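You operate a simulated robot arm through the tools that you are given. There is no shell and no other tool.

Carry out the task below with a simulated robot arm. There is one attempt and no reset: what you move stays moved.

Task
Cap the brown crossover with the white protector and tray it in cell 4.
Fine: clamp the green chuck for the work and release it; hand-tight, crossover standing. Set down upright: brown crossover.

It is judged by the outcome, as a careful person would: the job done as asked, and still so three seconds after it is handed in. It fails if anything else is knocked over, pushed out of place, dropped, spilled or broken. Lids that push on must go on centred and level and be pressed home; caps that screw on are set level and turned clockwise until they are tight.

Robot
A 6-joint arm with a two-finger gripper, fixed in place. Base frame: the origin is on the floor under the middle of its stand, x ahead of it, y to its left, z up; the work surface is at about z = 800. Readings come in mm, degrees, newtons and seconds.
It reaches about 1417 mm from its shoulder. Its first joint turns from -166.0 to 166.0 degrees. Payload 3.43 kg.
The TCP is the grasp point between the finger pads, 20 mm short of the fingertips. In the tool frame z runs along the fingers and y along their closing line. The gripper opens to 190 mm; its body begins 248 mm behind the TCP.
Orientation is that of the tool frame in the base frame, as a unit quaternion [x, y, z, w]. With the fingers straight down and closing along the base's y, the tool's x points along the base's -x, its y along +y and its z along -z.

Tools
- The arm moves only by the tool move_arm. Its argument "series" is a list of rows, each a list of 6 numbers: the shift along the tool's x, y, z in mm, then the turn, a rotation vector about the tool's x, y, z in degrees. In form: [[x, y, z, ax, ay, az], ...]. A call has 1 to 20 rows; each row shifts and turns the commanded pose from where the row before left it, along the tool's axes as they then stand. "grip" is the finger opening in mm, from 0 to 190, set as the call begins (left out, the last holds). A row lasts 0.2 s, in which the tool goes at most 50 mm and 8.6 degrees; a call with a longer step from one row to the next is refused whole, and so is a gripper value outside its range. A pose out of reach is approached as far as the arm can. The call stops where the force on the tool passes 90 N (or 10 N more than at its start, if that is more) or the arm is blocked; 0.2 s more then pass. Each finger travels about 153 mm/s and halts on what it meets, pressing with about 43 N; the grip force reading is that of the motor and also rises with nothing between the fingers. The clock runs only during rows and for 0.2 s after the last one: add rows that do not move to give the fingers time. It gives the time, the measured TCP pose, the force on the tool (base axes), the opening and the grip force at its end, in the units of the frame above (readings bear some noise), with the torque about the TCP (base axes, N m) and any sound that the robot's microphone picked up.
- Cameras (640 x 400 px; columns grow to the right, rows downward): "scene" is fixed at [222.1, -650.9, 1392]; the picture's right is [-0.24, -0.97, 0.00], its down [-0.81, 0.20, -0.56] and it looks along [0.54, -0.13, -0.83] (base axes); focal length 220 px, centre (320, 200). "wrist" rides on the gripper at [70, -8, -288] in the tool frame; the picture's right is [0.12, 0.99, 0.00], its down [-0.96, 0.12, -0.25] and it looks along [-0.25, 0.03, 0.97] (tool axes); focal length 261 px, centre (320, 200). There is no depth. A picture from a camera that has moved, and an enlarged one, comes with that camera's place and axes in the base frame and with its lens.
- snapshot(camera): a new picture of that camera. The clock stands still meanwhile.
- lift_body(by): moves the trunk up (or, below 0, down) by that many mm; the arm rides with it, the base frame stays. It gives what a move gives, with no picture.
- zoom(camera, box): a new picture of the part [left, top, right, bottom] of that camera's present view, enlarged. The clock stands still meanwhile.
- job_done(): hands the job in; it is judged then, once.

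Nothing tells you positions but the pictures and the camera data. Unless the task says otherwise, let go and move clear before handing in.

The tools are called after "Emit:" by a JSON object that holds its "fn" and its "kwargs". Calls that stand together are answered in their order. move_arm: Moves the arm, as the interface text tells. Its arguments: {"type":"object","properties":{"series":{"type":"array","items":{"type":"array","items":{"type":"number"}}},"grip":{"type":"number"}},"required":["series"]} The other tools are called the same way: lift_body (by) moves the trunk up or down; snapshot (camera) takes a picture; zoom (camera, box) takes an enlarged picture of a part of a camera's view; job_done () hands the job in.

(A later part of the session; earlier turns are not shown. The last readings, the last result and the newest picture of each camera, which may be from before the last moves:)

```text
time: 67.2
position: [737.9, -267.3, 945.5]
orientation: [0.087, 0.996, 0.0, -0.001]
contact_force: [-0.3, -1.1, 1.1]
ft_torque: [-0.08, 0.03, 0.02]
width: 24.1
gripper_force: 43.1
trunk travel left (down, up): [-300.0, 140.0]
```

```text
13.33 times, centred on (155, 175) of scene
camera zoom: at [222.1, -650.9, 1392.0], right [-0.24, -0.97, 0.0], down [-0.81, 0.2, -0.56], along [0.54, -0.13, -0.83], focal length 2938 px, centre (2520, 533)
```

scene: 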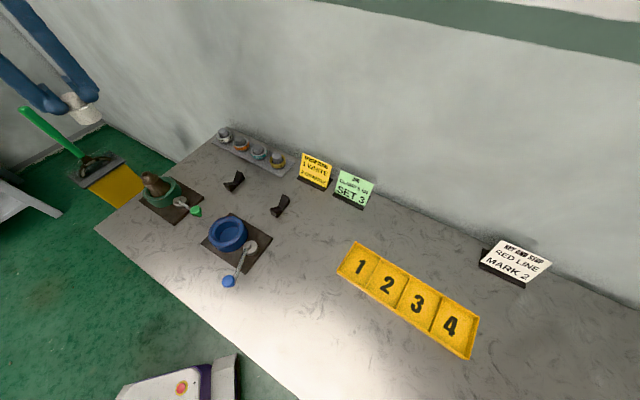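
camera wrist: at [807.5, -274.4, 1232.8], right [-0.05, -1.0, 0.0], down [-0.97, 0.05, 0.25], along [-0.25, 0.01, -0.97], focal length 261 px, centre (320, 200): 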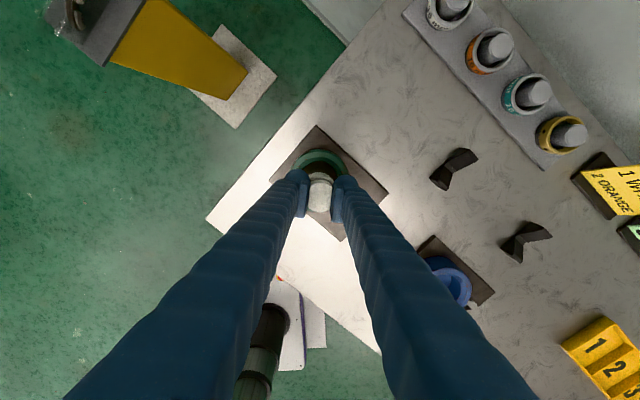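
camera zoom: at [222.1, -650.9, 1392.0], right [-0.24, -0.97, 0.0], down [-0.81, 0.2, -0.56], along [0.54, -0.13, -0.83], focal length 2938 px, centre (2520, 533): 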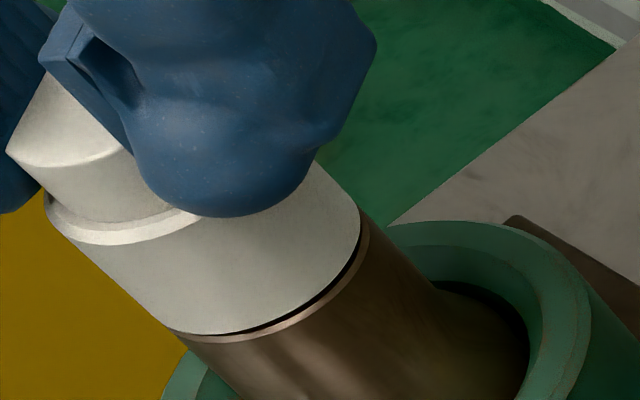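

Gripped with no stray forces; a small gap of about 1 mm is visible. I'll add down-force and turn clockwise.

Emit:
{"fn": "move_arm", "kwargs": {"series": [[0, 0, 0.8, 0, 0, 0], [0, 0, 0.8, 0, 0, 4], [0, 0, 0.4, 0, 0, 5], [0, 0, 0, 0, 0, 5], [0, 0, 0, 0, 0, 5], [0, 0, 0, 0, 0, 5], [0, 0, 0, 0, 0, 5]]}}

Emit:
{"fn": "zoom", "kwargs": {"camera": "scene", "box": [135, 160, 175, 190]}}

```text
time: 68.8
position: [737.3, -269.9, 945.6]
orientation: [0.335, 0.942, -0.001, 0.0]
contact_force: [2.1, -13.1, 17.9]
ft_torque: [-0.47, -0.2, 0.16]
width: 23.9
gripper_force: 43.1
trunk travel left (down, up): [-300.0, 140.0]
```

```text
13.33 times, centred on (155, 175) of scene
camera zoom: at [222.1, -650.9, 1392.0], right [-0.24, -0.97, 0.0], down [-0.81, 0.2, -0.56], along [0.54, -0.13, -0.83], focal length 2938 px, centre (2520, 533)
```

zoom: 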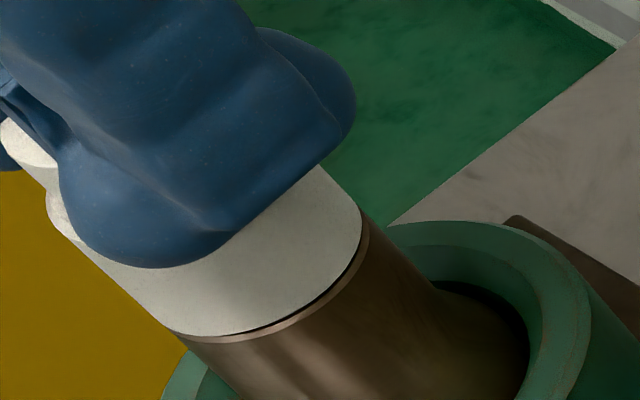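

Side load in y of about -13 N; I'll shift the tool to relieve it and keep turning.

Emit:
{"fn": "move_arm", "kwargs": {"series": [[-1.0, -0.95, 0, 0, 0, 5], [0, 0, 0, 0, 0, 5], [0, 0, 0, 0, 0, 5], [0, 0, 0, 0, 0, 5], [0, 0, 0, 0, 0, 5], [0, 0, 0, 0, 0, 5]]}}

Emit:
{"fn": "zoom", "kwargs": {"camera": "scene", "box": [135, 160, 175, 190]}}

```text
time: 70.2
position: [736.5, -269.9, 943.9]
orientation: [0.566, 0.824, 0.0, 0.0]
contact_force: [-3.9, -9.9, 18.4]
ft_torque: [-0.29, 0.07, 0.22]
width: 23.9
gripper_force: 42.8
trunk travel left (down, up): [-300.0, 140.0]
```

```text
13.33 times, centred on (155, 175) of scene
camera zoom: at [222.1, -650.9, 1392.0], right [-0.24, -0.97, 0.0], down [-0.81, 0.2, -0.56], along [0.54, -0.13, -0.83], focal length 2938 px, centre (2520, 533)
```

zoom: 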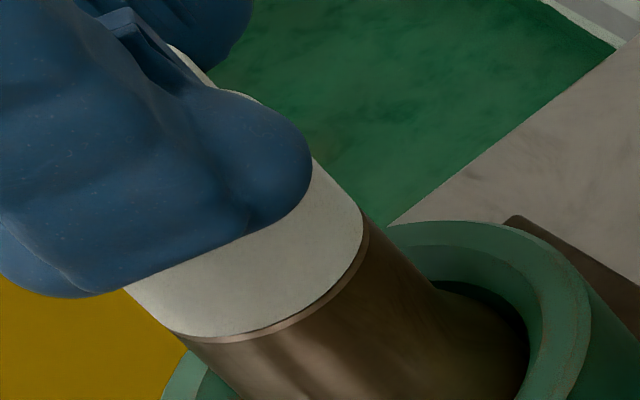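

The gap is closing and torque is starting to rise at 0.22 N m. Continuing with another small side correction.

Emit:
{"fn": "move_arm", "kwargs": {"series": [[-0.8, -0.7, 0, 0, 0, 5], [0, 0, 0, 0, 0, 5], [0, 0, 0, 0, 0, 5], [0, 0, 0, 0, 0, 5]]}}

Emit:
{"fn": "move_arm", "kwargs": {"series": [[0, 0, 0, 0, 0, 5], [0, 0, 0, 0, 0, 5], [0, 0, 0, 0, 0, 5], [0, 0, 0, 0, 0, 5]]}}

Emit:
{"fn": "zoom", "kwargs": {"camera": "scene", "box": [135, 160, 175, 190]}}

```text
time: 71.2
position: [735.3, -270.5, 944.6]
orientation: [0.701, 0.713, -0.001, -0.001]
contact_force: [-5.9, -2.5, 13.0]
ft_torque: [0.0, 0.19, 0.18]
width: 24.0
gripper_force: 42.8
trunk travel left (down, up): [-300.0, 140.0]
```

```text
time: 72.2
position: [735.3, -269.7, 944.5]
orientation: [0.814, 0.58, 0.0, 0.0]
contact_force: [-11.4, -3.8, 14.6]
ft_torque: [-0.07, 0.3, 0.2]
width: 23.7
gripper_force: 43.1
trunk travel left (down, up): [-300.0, 140.0]
```

```text
13.33 times, centred on (155, 175) of scene
camera zoom: at [222.1, -650.9, 1392.0], right [-0.24, -0.97, 0.0], down [-0.81, 0.2, -0.56], along [0.54, -0.13, -0.83], focal length 2938 px, centre (2520, 533)
```

zoom: 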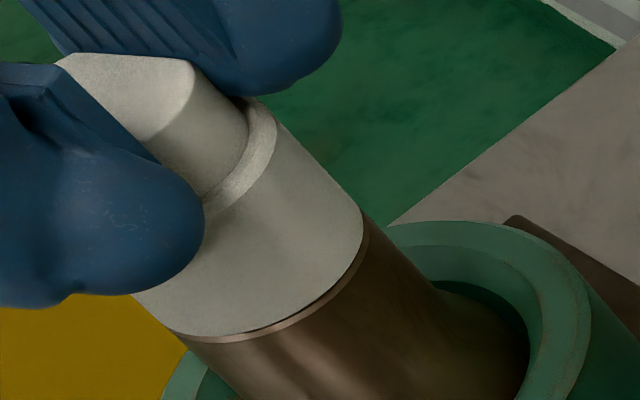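

Continuing with a small correction and a touch more down-force.

Emit:
{"fn": "move_arm", "kwargs": {"series": [[-0.8, -1.0, 0.3, 0, 0, 5], [0, 0, 0.3, 0, 0, 5], [0, 0, 0, 0, 0, 5], [0, 0, 0, 0, 0, 5]]}}

Emit:
{"fn": "move_arm", "kwargs": {"series": [[0, 0, 0, 0, 0, 5], [0, 0, 0, 0, 0, 5], [0, 0, 0, 0, 0, 5], [0, 0, 0, 0, 0, 5]]}}

Emit:
{"fn": "zoom", "kwargs": {"camera": "scene", "box": [135, 160, 175, 190]}}

```text
time: 73.2
position: [735.3, -271.7, 944.7]
orientation: [0.903, 0.429, -0.001, 0.0]
contact_force: [-7.5, 4.2, 13.4]
ft_torque: [0.25, 0.11, 0.21]
width: 23.8
gripper_force: 42.8
trunk travel left (down, up): [-300.0, 140.0]
```

```text
time: 74.2
position: [734.7, -268.9, 946.5]
orientation: [0.964, 0.267, 0.0, 0.0]
contact_force: [-10.6, 13.1, 19.3]
ft_torque: [0.46, 0.24, 0.25]
width: 24.1
gripper_force: 42.7
trunk travel left (down, up): [-300.0, 140.0]
```

```text
13.33 times, centred on (155, 175) of scene
camera zoom: at [222.1, -650.9, 1392.0], right [-0.24, -0.97, 0.0], down [-0.81, 0.2, -0.56], along [0.54, -0.13, -0.83], focal length 2938 px, centre (2520, 533)
```

zoom: 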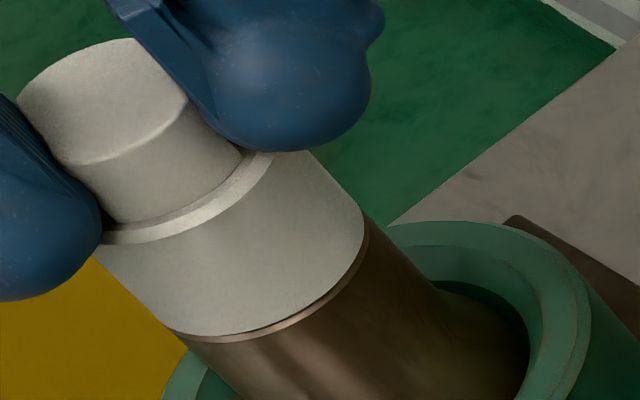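

Torque is climbing slowly to 0.25 N m. I'll correct the side load and keep going to the wrist limit.

Emit:
{"fn": "move_arm", "kwargs": {"series": [[-0.2, -1.8, 0, 0, 0, 4], [0, 0, 0, 0, 0, 5], [0, 0, 0, 0, 0, 5], [0, 0, 0, 0, 0, 5]]}}

Emit:
{"fn": "move_arm", "kwargs": {"series": [[0, 0, 0, 0, 0, 5], [0, 0, 0, 0, 0, 5], [0, 0, 0, 0, 0, 5], [0, 0, 0, 0, 0, 5]]}}

Emit:
{"fn": "zoom", "kwargs": {"camera": "scene", "box": [135, 160, 175, 190]}}

```text
time: 75.2
position: [733.9, -269.5, 943.5]
orientation: [0.995, 0.104, -0.001, 0.0]
contact_force: [-4.2, 7.2, 16.2]
ft_torque: [0.21, -0.05, 0.29]
width: 23.9
gripper_force: 42.7
trunk travel left (down, up): [-300.0, 140.0]
```

```text
time: 76.2
position: [734.2, -267.1, 945.3]
orientation: [0.998, -0.069, 0.0, 0.0]
contact_force: [-4.7, 6.2, 14.9]
ft_torque: [0.17, 0.06, 0.24]
width: 24.0
gripper_force: 42.9
trunk travel left (down, up): [-300.0, 140.0]
```

```text
13.33 times, centred on (155, 175) of scene
camera zoom: at [222.1, -650.9, 1392.0], right [-0.24, -0.97, 0.0], down [-0.81, 0.2, -0.56], along [0.54, -0.13, -0.83], focal length 2938 px, centre (2520, 533)
```

zoom: 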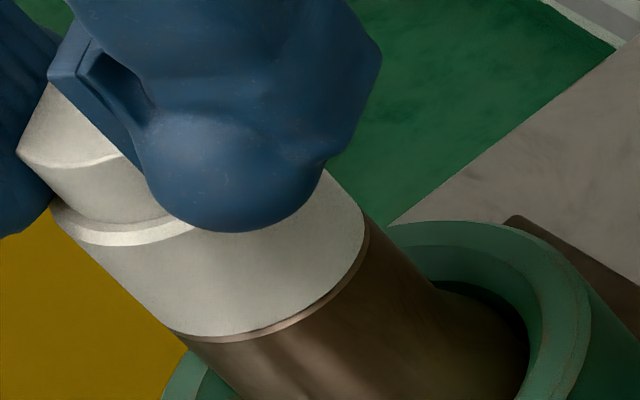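

The torque plateaued at about 0.25 N m with no further descent, so I need to check whether the cap is tight or the crossover is turning with it. I'll take close reference pictures of the body.

Emit:
{"fn": "zoom", "kwargs": {"camera": "scene", "box": [148, 172, 180, 198]}}

Emit:
{"fn": "zoom", "kwargs": {"camera": "wrist", "box": [290, 140, 350, 180]}}

Emit:
{"fn": "zoom", "kwargs": {"camera": "scene", "box": [150, 185, 220, 230]}}

```text
15.38 times, centred on (164, 185) of scene
camera zoom: at [222.1, -650.9, 1392.0], right [-0.24, -0.97, 0.0], down [-0.81, 0.2, -0.56], along [0.54, -0.13, -0.83], focal length 3390 px, centre (2720, 431)
```

zoom: 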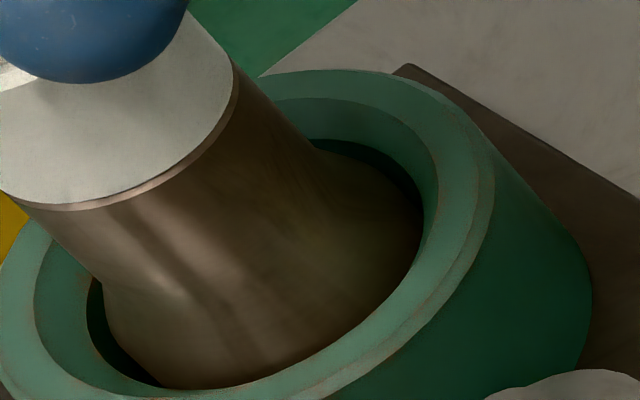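

```text
10.00 times, centred on (320, 160) of wrist
camera zoom: at [805.8, -270.6, 1231.9], right [-0.02, -1.0, 0.0], down [-0.97, 0.02, 0.25], along [-0.25, 0.0, -0.97], focal length 2606 px, centre (320, 600)
```

zoom: 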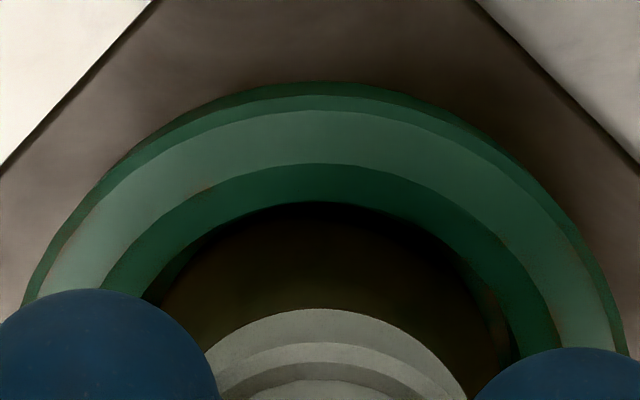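

```text
8.89 times, centred on (185, 208) of scene
camera zoom: at [222.1, -650.9, 1392.0], right [-0.24, -0.97, 0.0], down [-0.81, 0.2, -0.56], along [0.54, -0.13, -0.83], focal length 1959 px, centre (1520, 133)
```

zoom: 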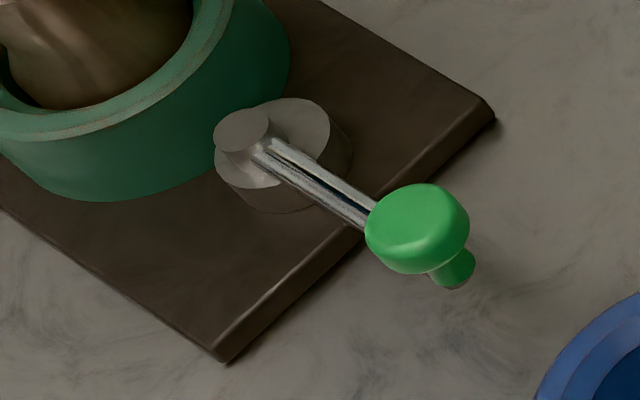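

I can't tell from texture whether the crossover is turning. I'll test whether the chuck really holds it with a gentle upward pull, a few mm, watching the vertical force.

Emit:
{"fn": "move_arm", "kwargs": {"series": [[0, 0, -1, 0, 0, 0], [0, 0, -1, 0, 0, 0], [0, 0, 0, 0, 0, 0]]}}

Emit:
{"fn": "move_arm", "kwargs": {"series": [[0, 0, -0.8, 0, 0, 0], [0, 0, -0.8, 0, 0, 0], [0, 0, 0, 0, 0, 0]]}}

Emit:
{"fn": "zoom", "kwargs": {"camera": "scene", "box": [135, 160, 175, 190]}}

```text
time: 77.0
position: [733.4, -268.8, 944.4]
orientation: [0.998, -0.07, -0.001, 0.0]
contact_force: [-6.7, 2.7, -0.9]
ft_torque: [0.13, 0.34, 0.19]
width: 24.0
gripper_force: 43.0
trunk travel left (down, up): [-300.0, 140.0]
```

```text
time: 77.8
position: [733.8, -269.5, 946.1]
orientation: [0.998, -0.07, -0.002, -0.001]
contact_force: [-4.3, 6.0, -15.4]
ft_torque: [0.37, 0.23, 0.16]
width: 24.1
gripper_force: 43.0
trunk travel left (down, up): [-300.0, 140.0]
```

```text
13.33 times, centred on (155, 175) of scene
camera zoom: at [222.1, -650.9, 1392.0], right [-0.24, -0.97, 0.0], down [-0.81, 0.2, -0.56], along [0.54, -0.13, -0.83], focal length 2938 px, centre (2520, 533)
```

zoom: 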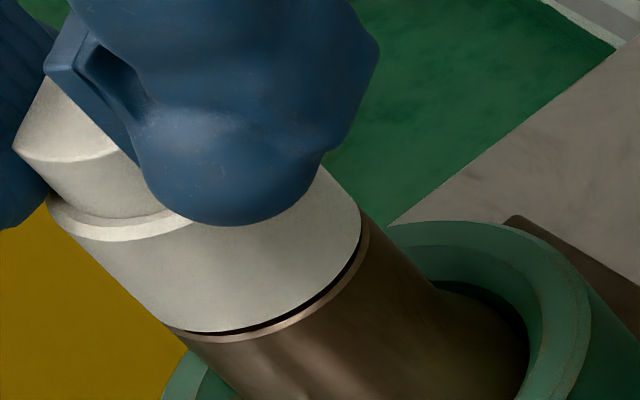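

The thread retains the cap at a 15 N pull and the crossover hasn't risen. I'll pull slightly more to separate its weight from clamping.

Emit:
{"fn": "move_arm", "kwargs": {"series": [[0, 0, -0.8, 0, 0, 0], [0, 0, -0.8, 0, 0, 0], [0, 0, 0, 0, 0, 0]]}}

Emit:
{"fn": "zoom", "kwargs": {"camera": "scene", "box": [135, 160, 175, 190]}}

```text
time: 78.6
position: [734.7, -269.1, 947.1]
orientation: [0.998, -0.069, -0.002, 0.0]
contact_force: [-7.9, 3.5, -26.6]
ft_torque: [0.14, 0.5, 0.19]
width: 23.6
gripper_force: 42.8
trunk travel left (down, up): [-300.0, 140.0]
```

```text
13.33 times, centred on (155, 175) of scene
camera zoom: at [222.1, -650.9, 1392.0], right [-0.24, -0.97, 0.0], down [-0.81, 0.2, -0.56], along [0.54, -0.13, -0.83], focal length 2938 px, centre (2520, 533)
```

zoom: 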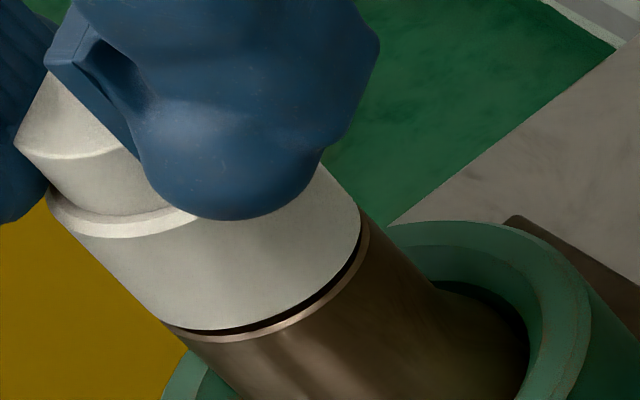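

The crossover holds against a 27 N pull, so the chuck is clamped and the thread is engaged. I'll return to zero load, check the true gap, then regrip for another stroke.

Emit:
{"fn": "move_arm", "kwargs": {"series": [[0, 0, 0.8, 0, 0, 0], [0, 0, 0.8, 0, 0, 0], [0.5, -0.2, 0.9, 0, 0, 0], [0, 0, 0, 0, 0, 0]]}}

Emit:
{"fn": "zoom", "kwargs": {"camera": "scene", "box": [135, 160, 175, 190]}}

```text
time: 79.6
position: [734.5, -270.0, 946.5]
orientation: [0.998, -0.07, -0.001, 0.0]
contact_force: [-14.0, -0.2, -10.5]
ft_torque: [0.0, 0.73, 0.16]
width: 23.9
gripper_force: 43.0
trunk travel left (down, up): [-300.0, 140.0]
```

```text
13.33 times, centred on (155, 175) of scene
camera zoom: at [222.1, -650.9, 1392.0], right [-0.24, -0.97, 0.0], down [-0.81, 0.2, -0.56], along [0.54, -0.13, -0.83], focal length 2938 px, centre (2520, 533)
```

zoom: 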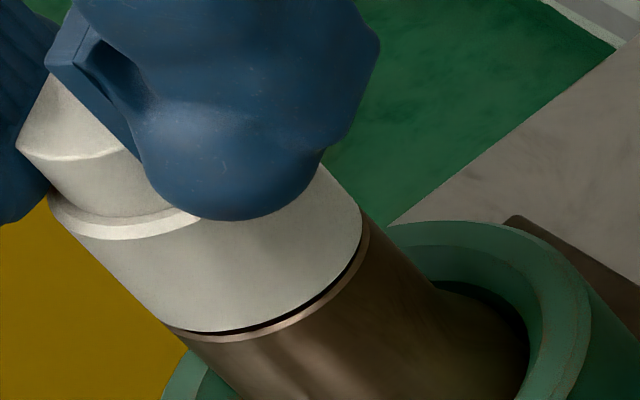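

I nudged the wrong way in x; correcting that and zeroing the vertical load.

Emit:
{"fn": "move_arm", "kwargs": {"series": [[-0.6, 0, 0.5, 0, 0, 0], [-0.6, 0, 0.5, 0, 0, 0], [0, 0, 0, 0, 0, 0]]}}

Emit:
{"fn": "zoom", "kwargs": {"camera": "scene", "box": [135, 160, 175, 190]}}

```text
time: 80.4
position: [734.3, -269.4, 946.3]
orientation: [0.998, -0.07, 0.0, 0.0]
contact_force: [-3.0, 3.9, -1.2]
ft_torque: [0.21, 0.15, 0.13]
width: 23.8
gripper_force: 42.8
trunk travel left (down, up): [-300.0, 140.0]
```

```text
13.33 times, centred on (155, 175) of scene
camera zoom: at [222.1, -650.9, 1392.0], right [-0.24, -0.97, 0.0], down [-0.81, 0.2, -0.56], along [0.54, -0.13, -0.83], focal length 2938 px, centre (2520, 533)
```

zoom: 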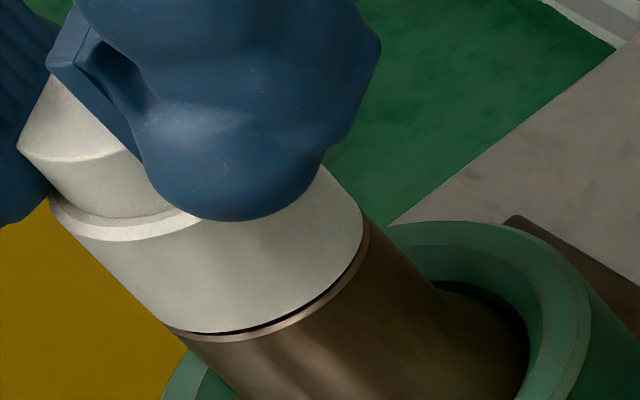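

Zero load shows only a hairline gap. I'll release, wind back 180°, and take another clockwise stroke.

Emit:
{"fn": "move_arm", "kwargs": {"series": [[0, 0, 0, 0, 0, 0], [0, 0, 0, 0, 0, 0], [0, 0, -3, 0, 0, 0], [0, 0, 0, 0, 0, -8], [0, 0, 0, 0, 0, -8], [0, 0, 0, 0, 0, -8], [0, 0, 0, 0, 0, -8], [0, 0, 0, 0, 0, -8], [0, 0, 0, 0, 0, -8], [0, 0, 0, 0, 0, -8], [0, 0, 0, 0, 0, -8], [0, 0, 0, 0, 0, -8], [0, 0, 0, 0, 0, -8], [0, 0, 0, 0, 0, -8], [0, 0, 0, 0, 0, -8]], "grip": 60}}

Emit:
{"fn": "zoom", "kwargs": {"camera": "scene", "box": [135, 160, 175, 190]}}

Emit:
{"fn": "move_arm", "kwargs": {"series": [[0, 0, 0, 0, 0, -8], [0, 0, 0, 0, 0, -8], [0, 0, 0, 0, 0, -8], [0, 0, 0, 0, 0, -8], [0, 0, 0, 0, 0, -8], [0, 0, 0, 0, 0, -8], [0, 0, 0, 0, 0, -8], [0, 0, 0, 0, 0, -8], [0, 0, 0, 0, 0, -8], [0, 0, 0, 0, 0, -8], [0, 0, 0, 0, 0, -4], [0, 0, 0, 0, 0, 0]]}}

Emit:
{"fn": "zoom", "kwargs": {"camera": "wrist", "box": [270, 130, 370, 220]}}

```text
time: 83.6
position: [735.1, -270.4, 948.9]
orientation: [0.719, 0.695, 0.0, -0.001]
contact_force: [-0.5, 0.5, 0.1]
ft_torque: [-0.02, 0.03, 0.01]
width: 59.8
gripper_force: 0.0
trunk travel left (down, up): [-300.0, 140.0]
```

```text
13.33 times, centred on (155, 175) of scene
camera zoom: at [222.1, -650.9, 1392.0], right [-0.24, -0.97, 0.0], down [-0.81, 0.2, -0.56], along [0.54, -0.13, -0.83], focal length 2938 px, centre (2520, 533)
```

zoom: 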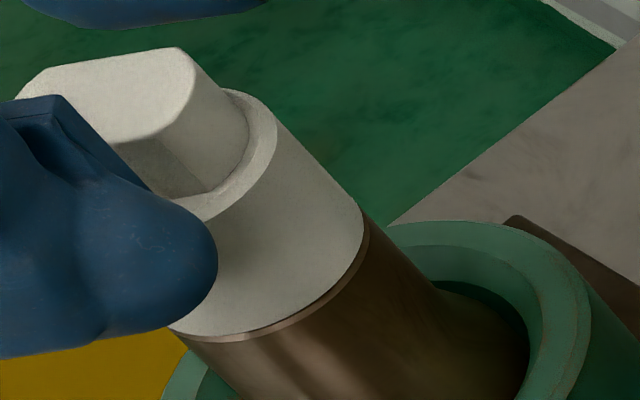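

```text
time: 86.2
position: [734.4, -269.9, 948.1]
orientation: [0.069, 0.998, 0.0, 0.0]
contact_force: [0.2, 0.2, -0.8]
ft_torque: [-0.03, 0.01, 0.01]
width: 60.1
gripper_force: 0.1
trunk travel left (down, up): [-300.0, 140.0]
```

```text
4.44 times, centred on (320, 175) of wrist
camera zoom: at [664.0, -268.9, 1236.0], right [0.02, 1.0, 0.0], down [0.97, -0.02, 0.25], along [0.25, 0.0, -0.97], focal length 1158 px, centre (320, 311)
```

zoom: 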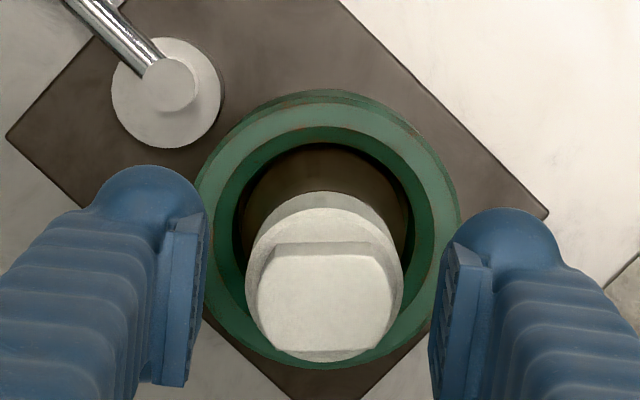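

The cap has turned about 90° by itself since I let go. I'll check whether it is still moving.

Emit:
{"fn": "move_arm", "kwargs": {"series": [[0, 0, 0, 0, 0, 0], [0, 0, 0, 0, 0, 0], [0, 0, 0, 0, 0, 0]]}}

Emit:
{"fn": "zoom", "kwargs": {"camera": "wrist", "box": [270, 130, 370, 220]}}

Emit:
{"fn": "zoom", "kwargs": {"camera": "scene", "box": [135, 160, 175, 190]}}

```text
time: 87.0
position: [732.6, -269.7, 948.3]
orientation: [0.07, 0.998, 0.0, -0.001]
contact_force: [-0.5, -0.6, 0.4]
ft_torque: [0.01, -0.01, 0.01]
width: 59.8
gripper_force: 0.2
trunk travel left (down, up): [-300.0, 140.0]
```

```text
4.44 times, centred on (320, 175) of wrist
camera zoom: at [664.0, -268.8, 1236.0], right [0.02, 1.0, 0.0], down [0.97, -0.02, 0.25], along [0.25, 0.0, -0.97], focal length 1158 px, centre (320, 311)
```

zoom: 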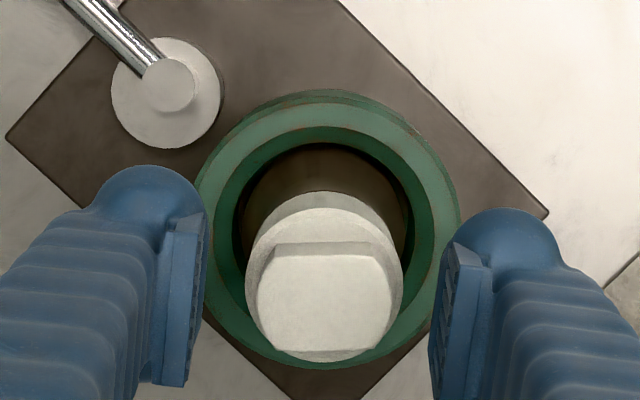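

```text
13.33 times, centred on (155, 175) of scene
camera zoom: at [222.1, -650.9, 1392.0], right [-0.24, -0.97, 0.0], down [-0.81, 0.2, -0.56], along [0.54, -0.13, -0.83], focal length 2938 px, centre (2520, 533)
```

zoom: 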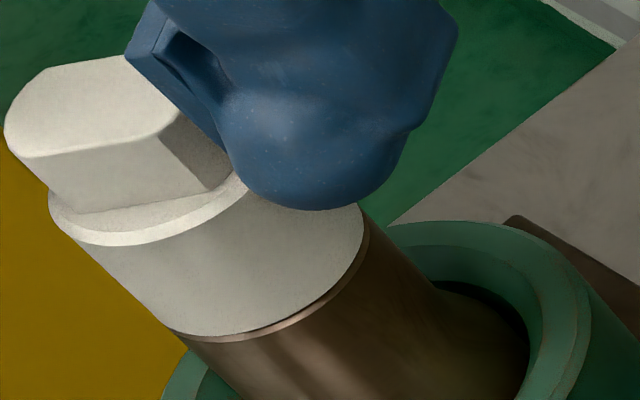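

It's at rest now; the free-running thread let the cap spin down clockwise under its own weight. I'll swing the gripper counter-clockwise about 97° to realign with the flats and leave a long tightening stroke.

Emit:
{"fn": "move_arm", "kwargs": {"series": [[0, 0, 0, 0, 0, -8], [0, 0, 0, 0, 0, -8], [0, 0, 0, 0, 0, -8], [0, 0, 0, 0, 0, -8], [0, 0, 0, 0, 0, -8], [0, 0, 0, 0, 0, -8], [0, 0, 0, 0, 0, -8], [0, 0, 0, 0, 0, -8], [0, 0, 0, 0, 0, -8], [0, 0, 0, 0, 0, -8], [0, 0, 0, 0, 0, -8], [0, 0, 0, 0, 0, -8], [0, 0, 0, 0, 0, 0], [0, 0, 0, 0, 0, 0]]}}

Emit:
{"fn": "zoom", "kwargs": {"camera": "wrist", "box": [270, 130, 370, 220]}}

Emit:
{"fn": "zoom", "kwargs": {"camera": "scene", "box": [135, 160, 175, 190]}}

```text
time: 90.0
position: [734.8, -268.9, 948.1]
orientation: [-0.695, 0.719, 0.0, -0.001]
contact_force: [0.3, 0.0, -0.4]
ft_torque: [0.0, 0.02, 0.01]
width: 59.7
gripper_force: 0.1
trunk travel left (down, up): [-300.0, 140.0]
```

```text
4.44 times, centred on (320, 175) of wrist
camera zoom: at [741.9, -340.2, 1235.4], right [-1.0, -0.09, 0.0], down [-0.08, 0.97, 0.25], along [-0.02, 0.25, -0.97], focal length 1158 px, centre (320, 311)
```

zoom: 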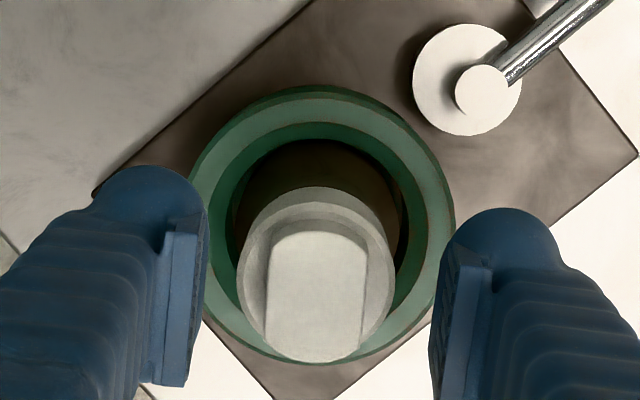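

```text
13.33 times, centred on (155, 175) of scene
camera zoom: at [222.1, -650.9, 1392.0], right [-0.24, -0.97, 0.0], down [-0.81, 0.2, -0.56], along [0.54, -0.13, -0.83], focal length 2938 px, centre (2520, 533)
```

zoom: 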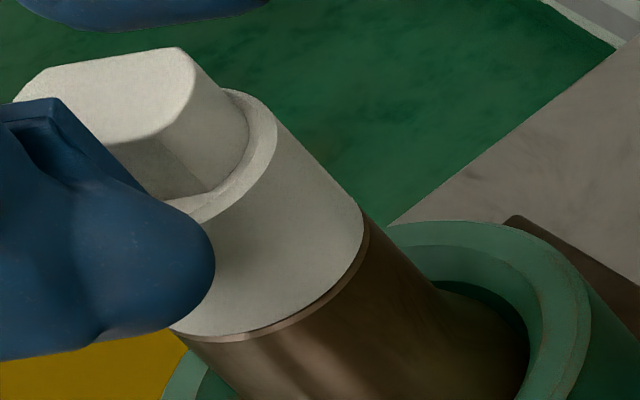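

The flats are aligned with the jaws again and the gap is now smaller. Lowering, gripping and tightening clockwise.

Emit:
{"fn": "move_arm", "kwargs": {"series": [[0, 0, 2, 0, 0, 0], [0, 0, 0, 0, 0, 0]]}}

Emit:
{"fn": "move_arm", "kwargs": {"series": [[0, 0, 0, 0, 0, 0], [0, 0, 0, 0, 0, 0], [0, 0, 0, 0, 0, 0], [0, 0, 0, 0, 0, 0]], "grip": 10}}

Emit:
{"fn": "move_arm", "kwargs": {"series": [[0, 0, 0.5, 0, 0, 4], [0, 0, 0.5, 0, 0, 4], [0, 0, 0, 0, 0, 4], [0, 0, 0, 0, 0, 4]]}}

Emit:
{"fn": "zoom", "kwargs": {"camera": "scene", "box": [135, 160, 175, 190]}}

```text
time: 90.6
position: [734.3, -269.3, 946.3]
orientation: [-0.695, 0.719, 0.001, -0.001]
contact_force: [0.4, -0.1, -0.2]
ft_torque: [0.01, 0.03, 0.02]
width: 60.4
gripper_force: 0.1
trunk travel left (down, up): [-300.0, 140.0]
```

```text
time: 91.6
position: [734.6, -269.2, 945.9]
orientation: [-0.695, 0.719, 0.0, -0.001]
contact_force: [0.2, 1.3, -0.4]
ft_torque: [0.04, -0.03, 0.01]
width: 23.9
gripper_force: 42.9
trunk travel left (down, up): [-300.0, 140.0]
```

```text
time: 92.6
position: [734.1, -269.2, 945.0]
orientation: [-0.588, 0.809, -0.002, 0.0]
contact_force: [5.5, 3.0, 12.8]
ft_torque: [0.21, -0.01, 0.13]
width: 23.8
gripper_force: 43.4
trunk travel left (down, up): [-300.0, 140.0]
```

```text
13.33 times, centred on (155, 175) of scene
camera zoom: at [222.1, -650.9, 1392.0], right [-0.24, -0.97, 0.0], down [-0.81, 0.2, -0.56], along [0.54, -0.13, -0.83], focal length 2938 px, centre (2520, 533)
```

zoom: 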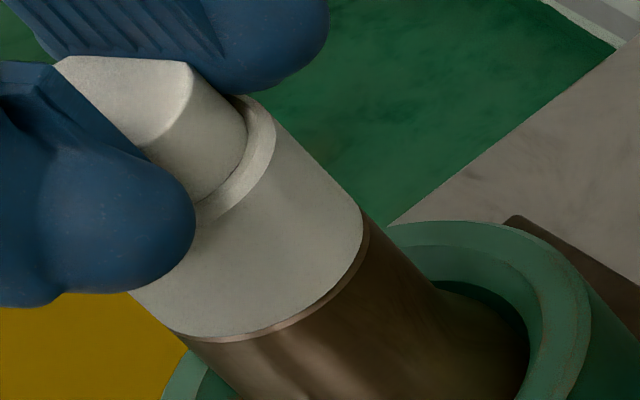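

The gap is fully closed. I'll keep turning clockwise to see whether the torque climbs.

Emit:
{"fn": "move_arm", "kwargs": {"series": [[0.3, 0, 0, 0, 0, 4], [0, 0, 0, 0, 0, 4], [0, 0, 0, 0, 0, 4], [0, 0, 0, 0, 0, 4]]}}

Emit:
{"fn": "move_arm", "kwargs": {"series": [[0, 0, 0, 0, 0, 4], [0, 0, 0, 0, 0, 4], [0, 0, 0, 0, 0, 4], [0, 0, 0, 0, 0, 4]]}}

Emit:
{"fn": "zoom", "kwargs": {"camera": "scene", "box": [135, 160, 175, 190]}}

```text
time: 93.6
position: [734.1, -268.5, 945.8]
orientation: [-0.469, 0.883, 0.0, 0.0]
contact_force: [10.3, 7.4, 16.4]
ft_torque: [0.54, -0.28, 0.21]
width: 24.2
gripper_force: 43.7
trunk travel left (down, up): [-300.0, 140.0]
```

```text
time: 94.6
position: [735.4, -269.2, 946.0]
orientation: [-0.342, 0.94, 0.0, 0.001]
contact_force: [10.1, 4.1, 15.2]
ft_torque: [0.24, -0.22, 0.23]
width: 23.8
gripper_force: 43.4
trunk travel left (down, up): [-300.0, 140.0]
```

```text
13.33 times, centred on (155, 175) of scene
camera zoom: at [222.1, -650.9, 1392.0], right [-0.24, -0.97, 0.0], down [-0.81, 0.2, -0.56], along [0.54, -0.13, -0.83], focal length 2938 px, centre (2520, 533)
```

zoom: 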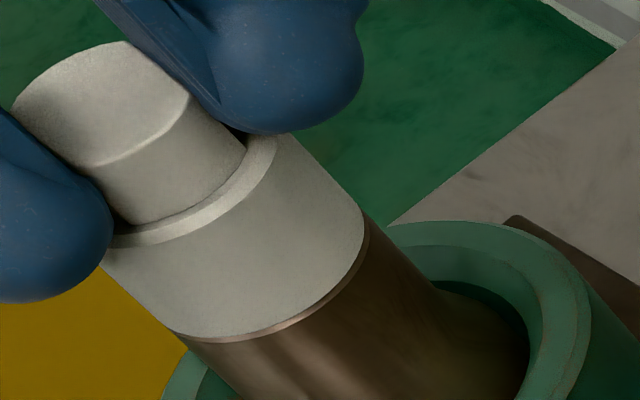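

Torque again plateaus at about 0.23 N m with the gap closed, so I want to know if the crossover itself is spinning. Taking a reference zoom of its surface, turning a little, and comparing.

Emit:
{"fn": "zoom", "kwargs": {"camera": "scene", "box": [152, 176, 176, 196]}}

Emit:
{"fn": "move_arm", "kwargs": {"series": [[0, 0, 0, 0, 0, 5], [0, 0, 0, 0, 0, 5], [0, 0, 0, 0, 0, 5], [0, 0, 0, 0, 0, 5]]}}

Emit:
{"fn": "zoom", "kwargs": {"camera": "scene", "box": [152, 176, 176, 196]}}

```text
16.00 times, centred on (164, 186) of scene
camera zoom: at [222.1, -650.9, 1392.0], right [-0.24, -0.97, 0.0], down [-0.81, 0.2, -0.56], along [0.54, -0.13, -0.83], focal length 3526 px, centre (2816, 424)
```

zoom: 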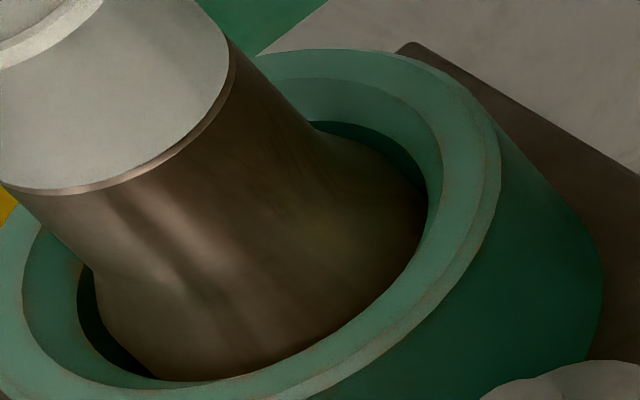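

```text
time: 95.6
position: [734.4, -269.0, 945.6]
orientation: [-0.173, 0.985, 0.0, 0.0]
contact_force: [11.4, 6.5, 10.5]
ft_torque: [0.31, -0.4, 0.22]
width: 24.0
gripper_force: 42.8
trunk travel left (down, up): [-300.0, 140.0]
```

```text
16.00 times, centred on (164, 186) of scene
camera zoom: at [222.1, -650.9, 1392.0], right [-0.24, -0.97, 0.0], down [-0.81, 0.2, -0.56], along [0.54, -0.13, -0.83], focal length 3526 px, centre (2816, 424)
```

zoom: 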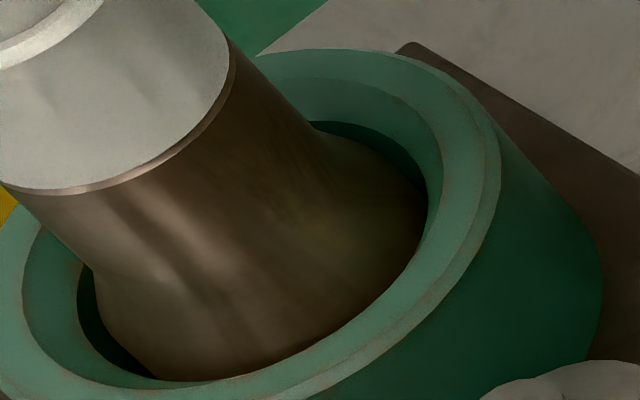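

Inconclusive by texture. I'll do a back-off test: turn counter-clockwise about 50° and see whether the gap opens (crossover held) or not (crossover turning with the cap).

Emit:
{"fn": "move_arm", "kwargs": {"series": [[0, 0, 0, 0, 0, -5], [0, 0, 0, 0, 0, -5], [0, 0, 0, 0, 0, -5], [0, 0, 0, 0, 0, -5], [0, 0, 0, 0, 0, -5]]}}

Emit:
{"fn": "move_arm", "kwargs": {"series": [[0, 0, 0, 0, 0, -5], [0, 0, 0, 0, 0, -5], [0, 0, 0, 0, 0, -5], [0, 0, 0, 0, 0, -5], [0, 0, 0, 0, 0, -5]]}}

Emit:
{"fn": "zoom", "kwargs": {"camera": "scene", "box": [135, 160, 175, 190]}}

```text
time: 96.8
position: [734.6, -269.5, 946.4]
orientation: [-0.384, 0.923, 0.0, 0.0]
contact_force: [8.8, 1.7, 10.2]
ft_torque: [0.05, -0.26, 0.08]
width: 23.8
gripper_force: 42.8
trunk travel left (down, up): [-300.0, 140.0]
```

```text
time: 98.0
position: [734.2, -269.0, 945.1]
orientation: [-0.574, 0.819, -0.001, 0.0]
contact_force: [7.1, -5.7, 9.1]
ft_torque: [-0.31, -0.24, 0.06]
width: 24.1
gripper_force: 43.3
trunk travel left (down, up): [-300.0, 140.0]
```

```text
13.33 times, centred on (155, 175) of scene
camera zoom: at [222.1, -650.9, 1392.0], right [-0.24, -0.97, 0.0], down [-0.81, 0.2, -0.56], along [0.54, -0.13, -0.83], focal length 2938 px, centre (2520, 533)
```

zoom: 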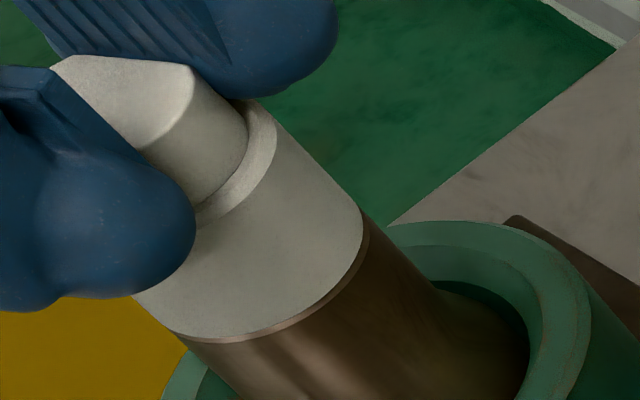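

The reaction torque dropped from 0.22 to 0.07 without reversing and the gap stays shut, so there is some stored tightening in the thread. I'll back off a bit more to find where it goes slack.

Emit:
{"fn": "move_arm", "kwargs": {"series": [[0, 0, 0, 0, 0, -5], [0, 0, 0, 0, 0, -5], [0, 0, 0, 0, 0, -5], [0, 0, 0, 0, 0, -5]]}}

Emit:
{"fn": "move_arm", "kwargs": {"series": [[0, 0, 0, 0, 0, -5], [0, 0, 0, 0, 0, -5], [0, 0, 0, 0, 0, -5], [0, 0, 0, 0, 0, -5]]}}

Emit:
{"fn": "zoom", "kwargs": {"camera": "scene", "box": [135, 160, 175, 190]}}

```text
time: 99.0
position: [734.4, -269.0, 946.1]
orientation: [0.707, -0.707, -0.001, 0.001]
contact_force: [5.5, -7.7, 11.4]
ft_torque: [-0.45, -0.1, -0.16]
width: 24.2
gripper_force: 42.5
trunk travel left (down, up): [-300.0, 140.0]
```

```text
time: 100.0
position: [734.5, -269.8, 945.5]
orientation: [0.819, -0.573, 0.0, 0.0]
contact_force: [11.9, -8.8, 8.1]
ft_torque: [-0.51, -0.4, -0.13]
width: 24.1
gripper_force: 42.8
trunk travel left (down, up): [-300.0, 140.0]
```

```text
13.33 times, centred on (155, 175) of scene
camera zoom: at [222.1, -650.9, 1392.0], right [-0.24, -0.97, 0.0], down [-0.81, 0.2, -0.56], along [0.54, -0.13, -0.83], focal length 2938 px, centre (2520, 533)
```

zoom: 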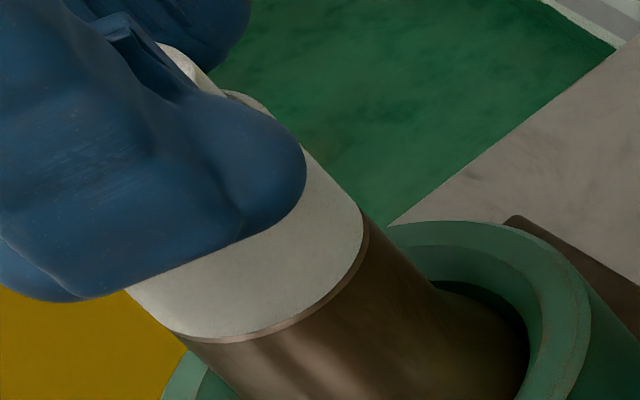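

The gap never opened over 90° of back-off and the torque reversed to -0.15, so the seated cap and crossover seem to turn together. The chuck may not be fully clamped. I'll release the cap, check its orientation, and then test the lever further.

Emit:
{"fn": "move_arm", "kwargs": {"series": [[0, 0, -0.8, 0, 0, 0], [0, 0, 0, 0, 0, 0]]}}

Emit:
{"fn": "move_arm", "kwargs": {"series": [[0, 0, 0, 0, 0, 0], [0, 0, 0, 0, 0, 0], [0, 0, -3, 0, 0, 0]], "grip": 60}}

Emit:
{"fn": "zoom", "kwargs": {"camera": "wrist", "box": [270, 130, 370, 220]}}

Emit:
{"fn": "move_arm", "kwargs": {"series": [[0, 0, -10, 0, 0, 0], [0, 0, -20, 0, 0, 0], [0, 0, -20, 0, 0, 0], [0, 0, 0, 0, 0, 0]]}}

Emit:
{"fn": "zoom", "kwargs": {"camera": "wrist", "box": [270, 110, 370, 200]}}

Emit:
{"fn": "zoom", "kwargs": {"camera": "scene", "box": [135, 160, 175, 190]}}

```text
time: 100.6
position: [734.6, -269.9, 945.7]
orientation: [0.819, -0.574, -0.001, 0.001]
contact_force: [11.2, -6.6, 5.1]
ft_torque: [-0.41, -0.53, -0.04]
width: 24.0
gripper_force: 42.8
trunk travel left (down, up): [-300.0, 140.0]
```

```text
time: 101.4
position: [734.4, -269.3, 948.4]
orientation: [0.819, -0.574, 0.0, 0.0]
contact_force: [-0.4, -0.4, 0.4]
ft_torque: [-0.01, -0.02, -0.04]
width: 60.0
gripper_force: 0.1
trunk travel left (down, up): [-300.0, 140.0]
```

```text
4.44 times, centred on (320, 175) of wrist
camera zoom: at [767.7, -333.1, 1235.7], right [-0.89, -0.45, 0.0], down [-0.44, 0.86, 0.25], along [-0.11, 0.22, -0.97], focal length 1158 px, centre (320, 311)
```

zoom: 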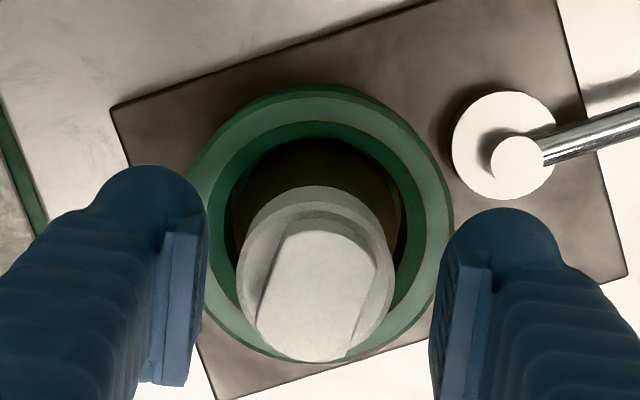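

```text
time: 102.4
position: [735.8, -269.1, 998.5]
orientation: [0.819, -0.574, 0.001, 0.0]
contact_force: [0.5, -0.1, 0.2]
ft_torque: [0.01, 0.03, 0.0]
width: 60.1
gripper_force: 0.0
trunk travel left (down, up): [-300.0, 140.0]
```

```text
4.44 times, centred on (320, 155) of wrist
camera zoom: at [769.1, -333.4, 1286.7], right [-0.89, -0.45, 0.0], down [-0.44, 0.86, 0.25], along [-0.11, 0.22, -0.97], focal length 1158 px, centre (320, 400)
```

zoom: 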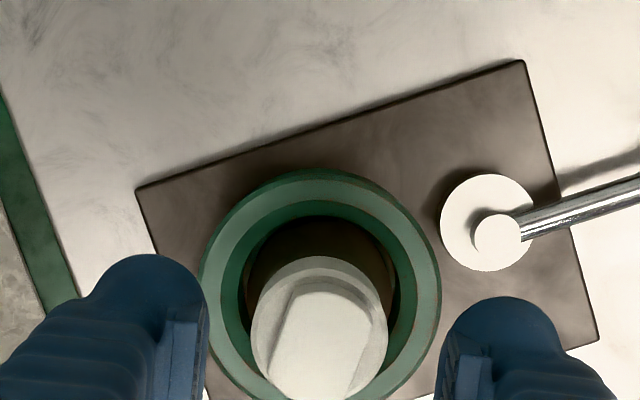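

```text
13.33 times, centred on (155, 175) of scene
camera zoom: at [222.1, -650.9, 1392.0], right [-0.24, -0.97, 0.0], down [-0.81, 0.2, -0.56], along [0.54, -0.13, -0.83], focal length 2938 px, centre (2520, 533)
```

zoom: 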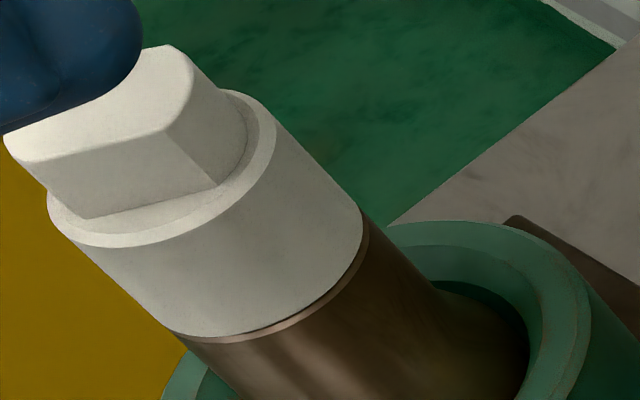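

After release the cap sprang back about 14° and seats with only a hairline gap, so the crossover seems held only softly. I'll look at the lever hub closely, then test whether the lever can be driven further to a firmer clamp.

Emit:
{"fn": "zoom", "kwargs": {"camera": "wrist", "box": [335, 110, 385, 150]}}

Emit:
{"fn": "snapshot", "kwargs": {"camera": "wrist"}}

Emit:
{"fn": "zoom", "kwargs": {"camera": "scene", "box": [165, 190, 215, 222]}}

```text
10.00 times, centred on (360, 130) of wrist
camera zoom: at [769.1, -333.4, 1286.7], right [-0.89, -0.45, 0.0], down [-0.44, 0.86, 0.25], along [-0.11, 0.22, -0.97], focal length 2606 px, centre (-80, 900)
```

zoom: 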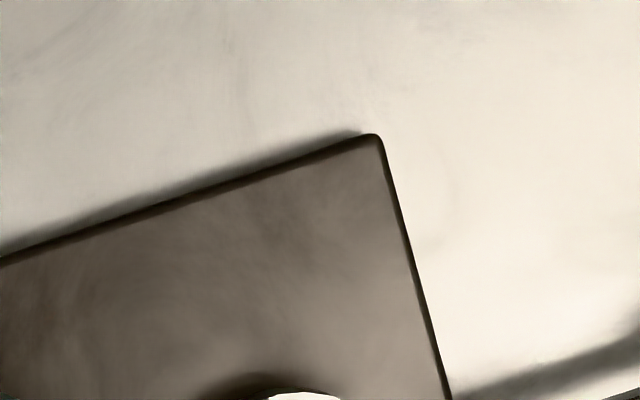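

```text
taken
camera wrist: at [769.1, -333.4, 1286.7], right [-0.89, -0.45, 0.0], down [-0.44, 0.86, 0.25], along [-0.11, 0.22, -0.97], focal length 261 px, centre (320, 200)
```

wrist: 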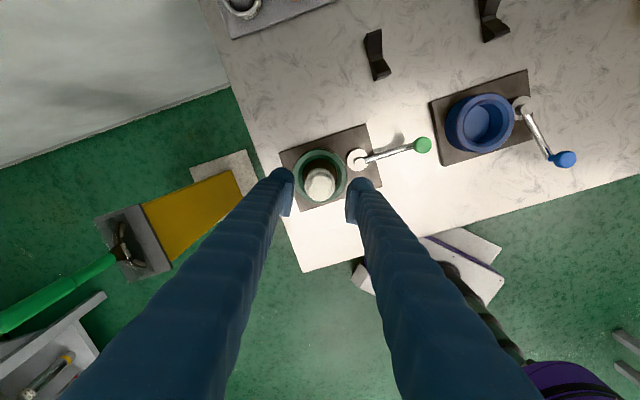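

```text
12.50 times, centred on (190, 206) of scene
camera zoom: at [222.1, -650.9, 1392.0], right [-0.24, -0.97, 0.0], down [-0.81, 0.2, -0.56], along [0.54, -0.13, -0.83], focal length 2754 px, centre (1945, 125)
```

zoom: 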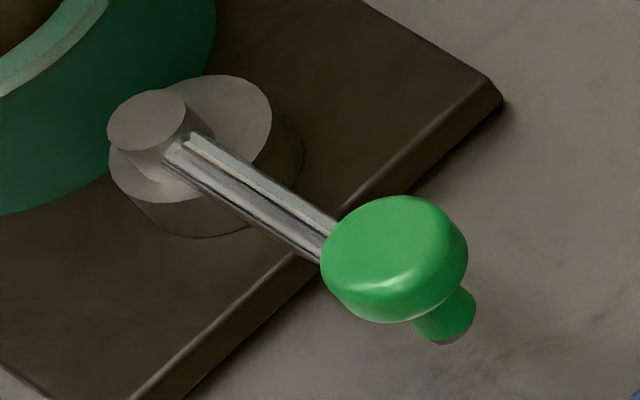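

The lever hasn't moved from its stop. I'll look for fine surface features on the crossover at high zoom so I can judge rotation reliably.

Emit:
{"fn": "zoom", "kwargs": {"camera": "scene", "box": [152, 180, 168, 190]}}

Emit:
{"fn": "zoom", "kwargs": {"camera": "scene", "box": [160, 176, 176, 186]}}

Emit:
{"fn": "zoom", "kwargs": {"camera": "wrist", "box": [300, 150, 345, 178]}}

```text
16.00 times, centred on (160, 185) of scene
camera zoom: at [222.1, -650.9, 1392.0], right [-0.24, -0.97, 0.0], down [-0.81, 0.2, -0.56], along [0.54, -0.13, -0.83], focal length 3526 px, centre (2880, 440)
```

zoom: 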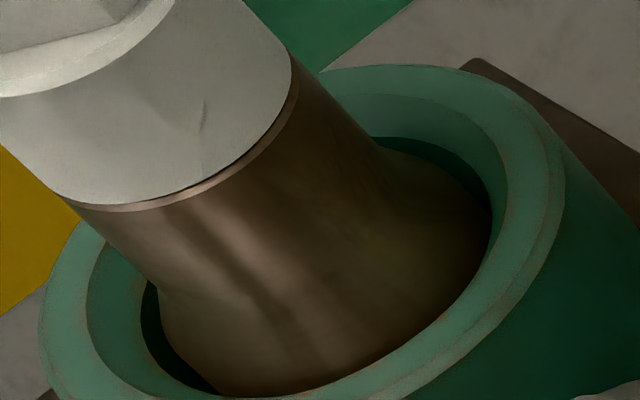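

```text
16.00 times, centred on (168, 181) of scene
camera zoom: at [222.1, -650.9, 1392.0], right [-0.24, -0.97, 0.0], down [-0.81, 0.2, -0.56], along [0.54, -0.13, -0.83], focal length 3526 px, centre (2752, 504)
```

zoom: 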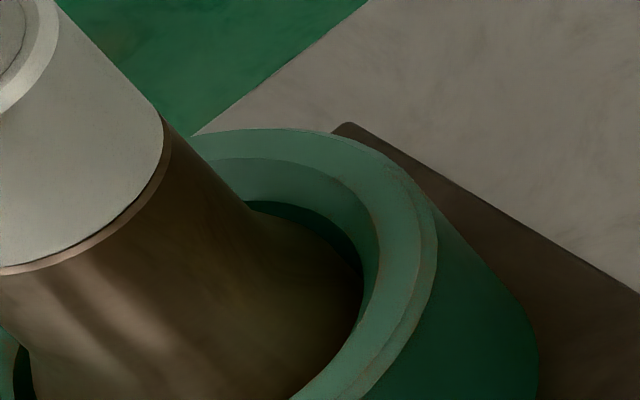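

```text
14.22 times, centred on (322, 164) of wrist
camera zoom: at [769.1, -333.4, 1286.7], right [-0.89, -0.45, 0.0], down [-0.44, 0.86, 0.25], along [-0.11, 0.22, -0.97], focal length 3707 px, centre (284, 712)
```

zoom: 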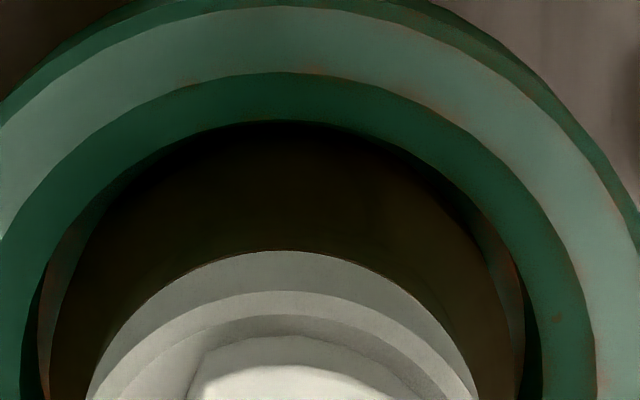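

Dark crescents beside the base suggest the chuck's jaws are in contact. I'll regrip the cap at its present angle and do one long clockwise stroke with almost no down-force, logging the torque.

Emit:
{"fn": "move_arm", "kwargs": {"series": [[0, 0, 10, 0, 0, 7], [0, 0, 15, 0, 0, 7], [0, 0, 15, 0, 0, 0], [0, 0, 10, 0, 0, 0], [0, 0, 0, 0, 0, 0]]}}

Emit:
{"fn": "zoom", "kwargs": {"camera": "wrist", "box": [270, 130, 370, 220]}}

```text
time: 103.6
position: [733.4, -268.4, 949.0]
orientation: [0.744, -0.669, 0.0, 0.002]
contact_force: [0.4, -0.6, 0.2]
ft_torque: [-0.01, 0.04, 0.0]
width: 59.9
gripper_force: 0.0
trunk travel left (down, up): [-300.0, 140.0]
```

```text
4.44 times, centred on (320, 175) of wrist
camera zoom: at [750.9, -338.4, 1236.4], right [-0.97, -0.22, 0.0], down [-0.22, 0.94, 0.25], along [-0.06, 0.24, -0.97], focal length 1158 px, centre (320, 311)
```

zoom: 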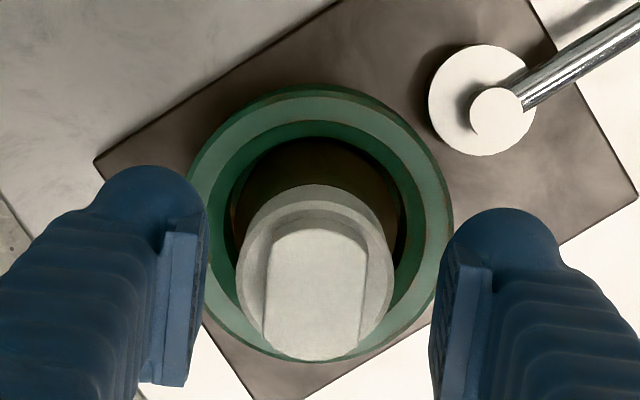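

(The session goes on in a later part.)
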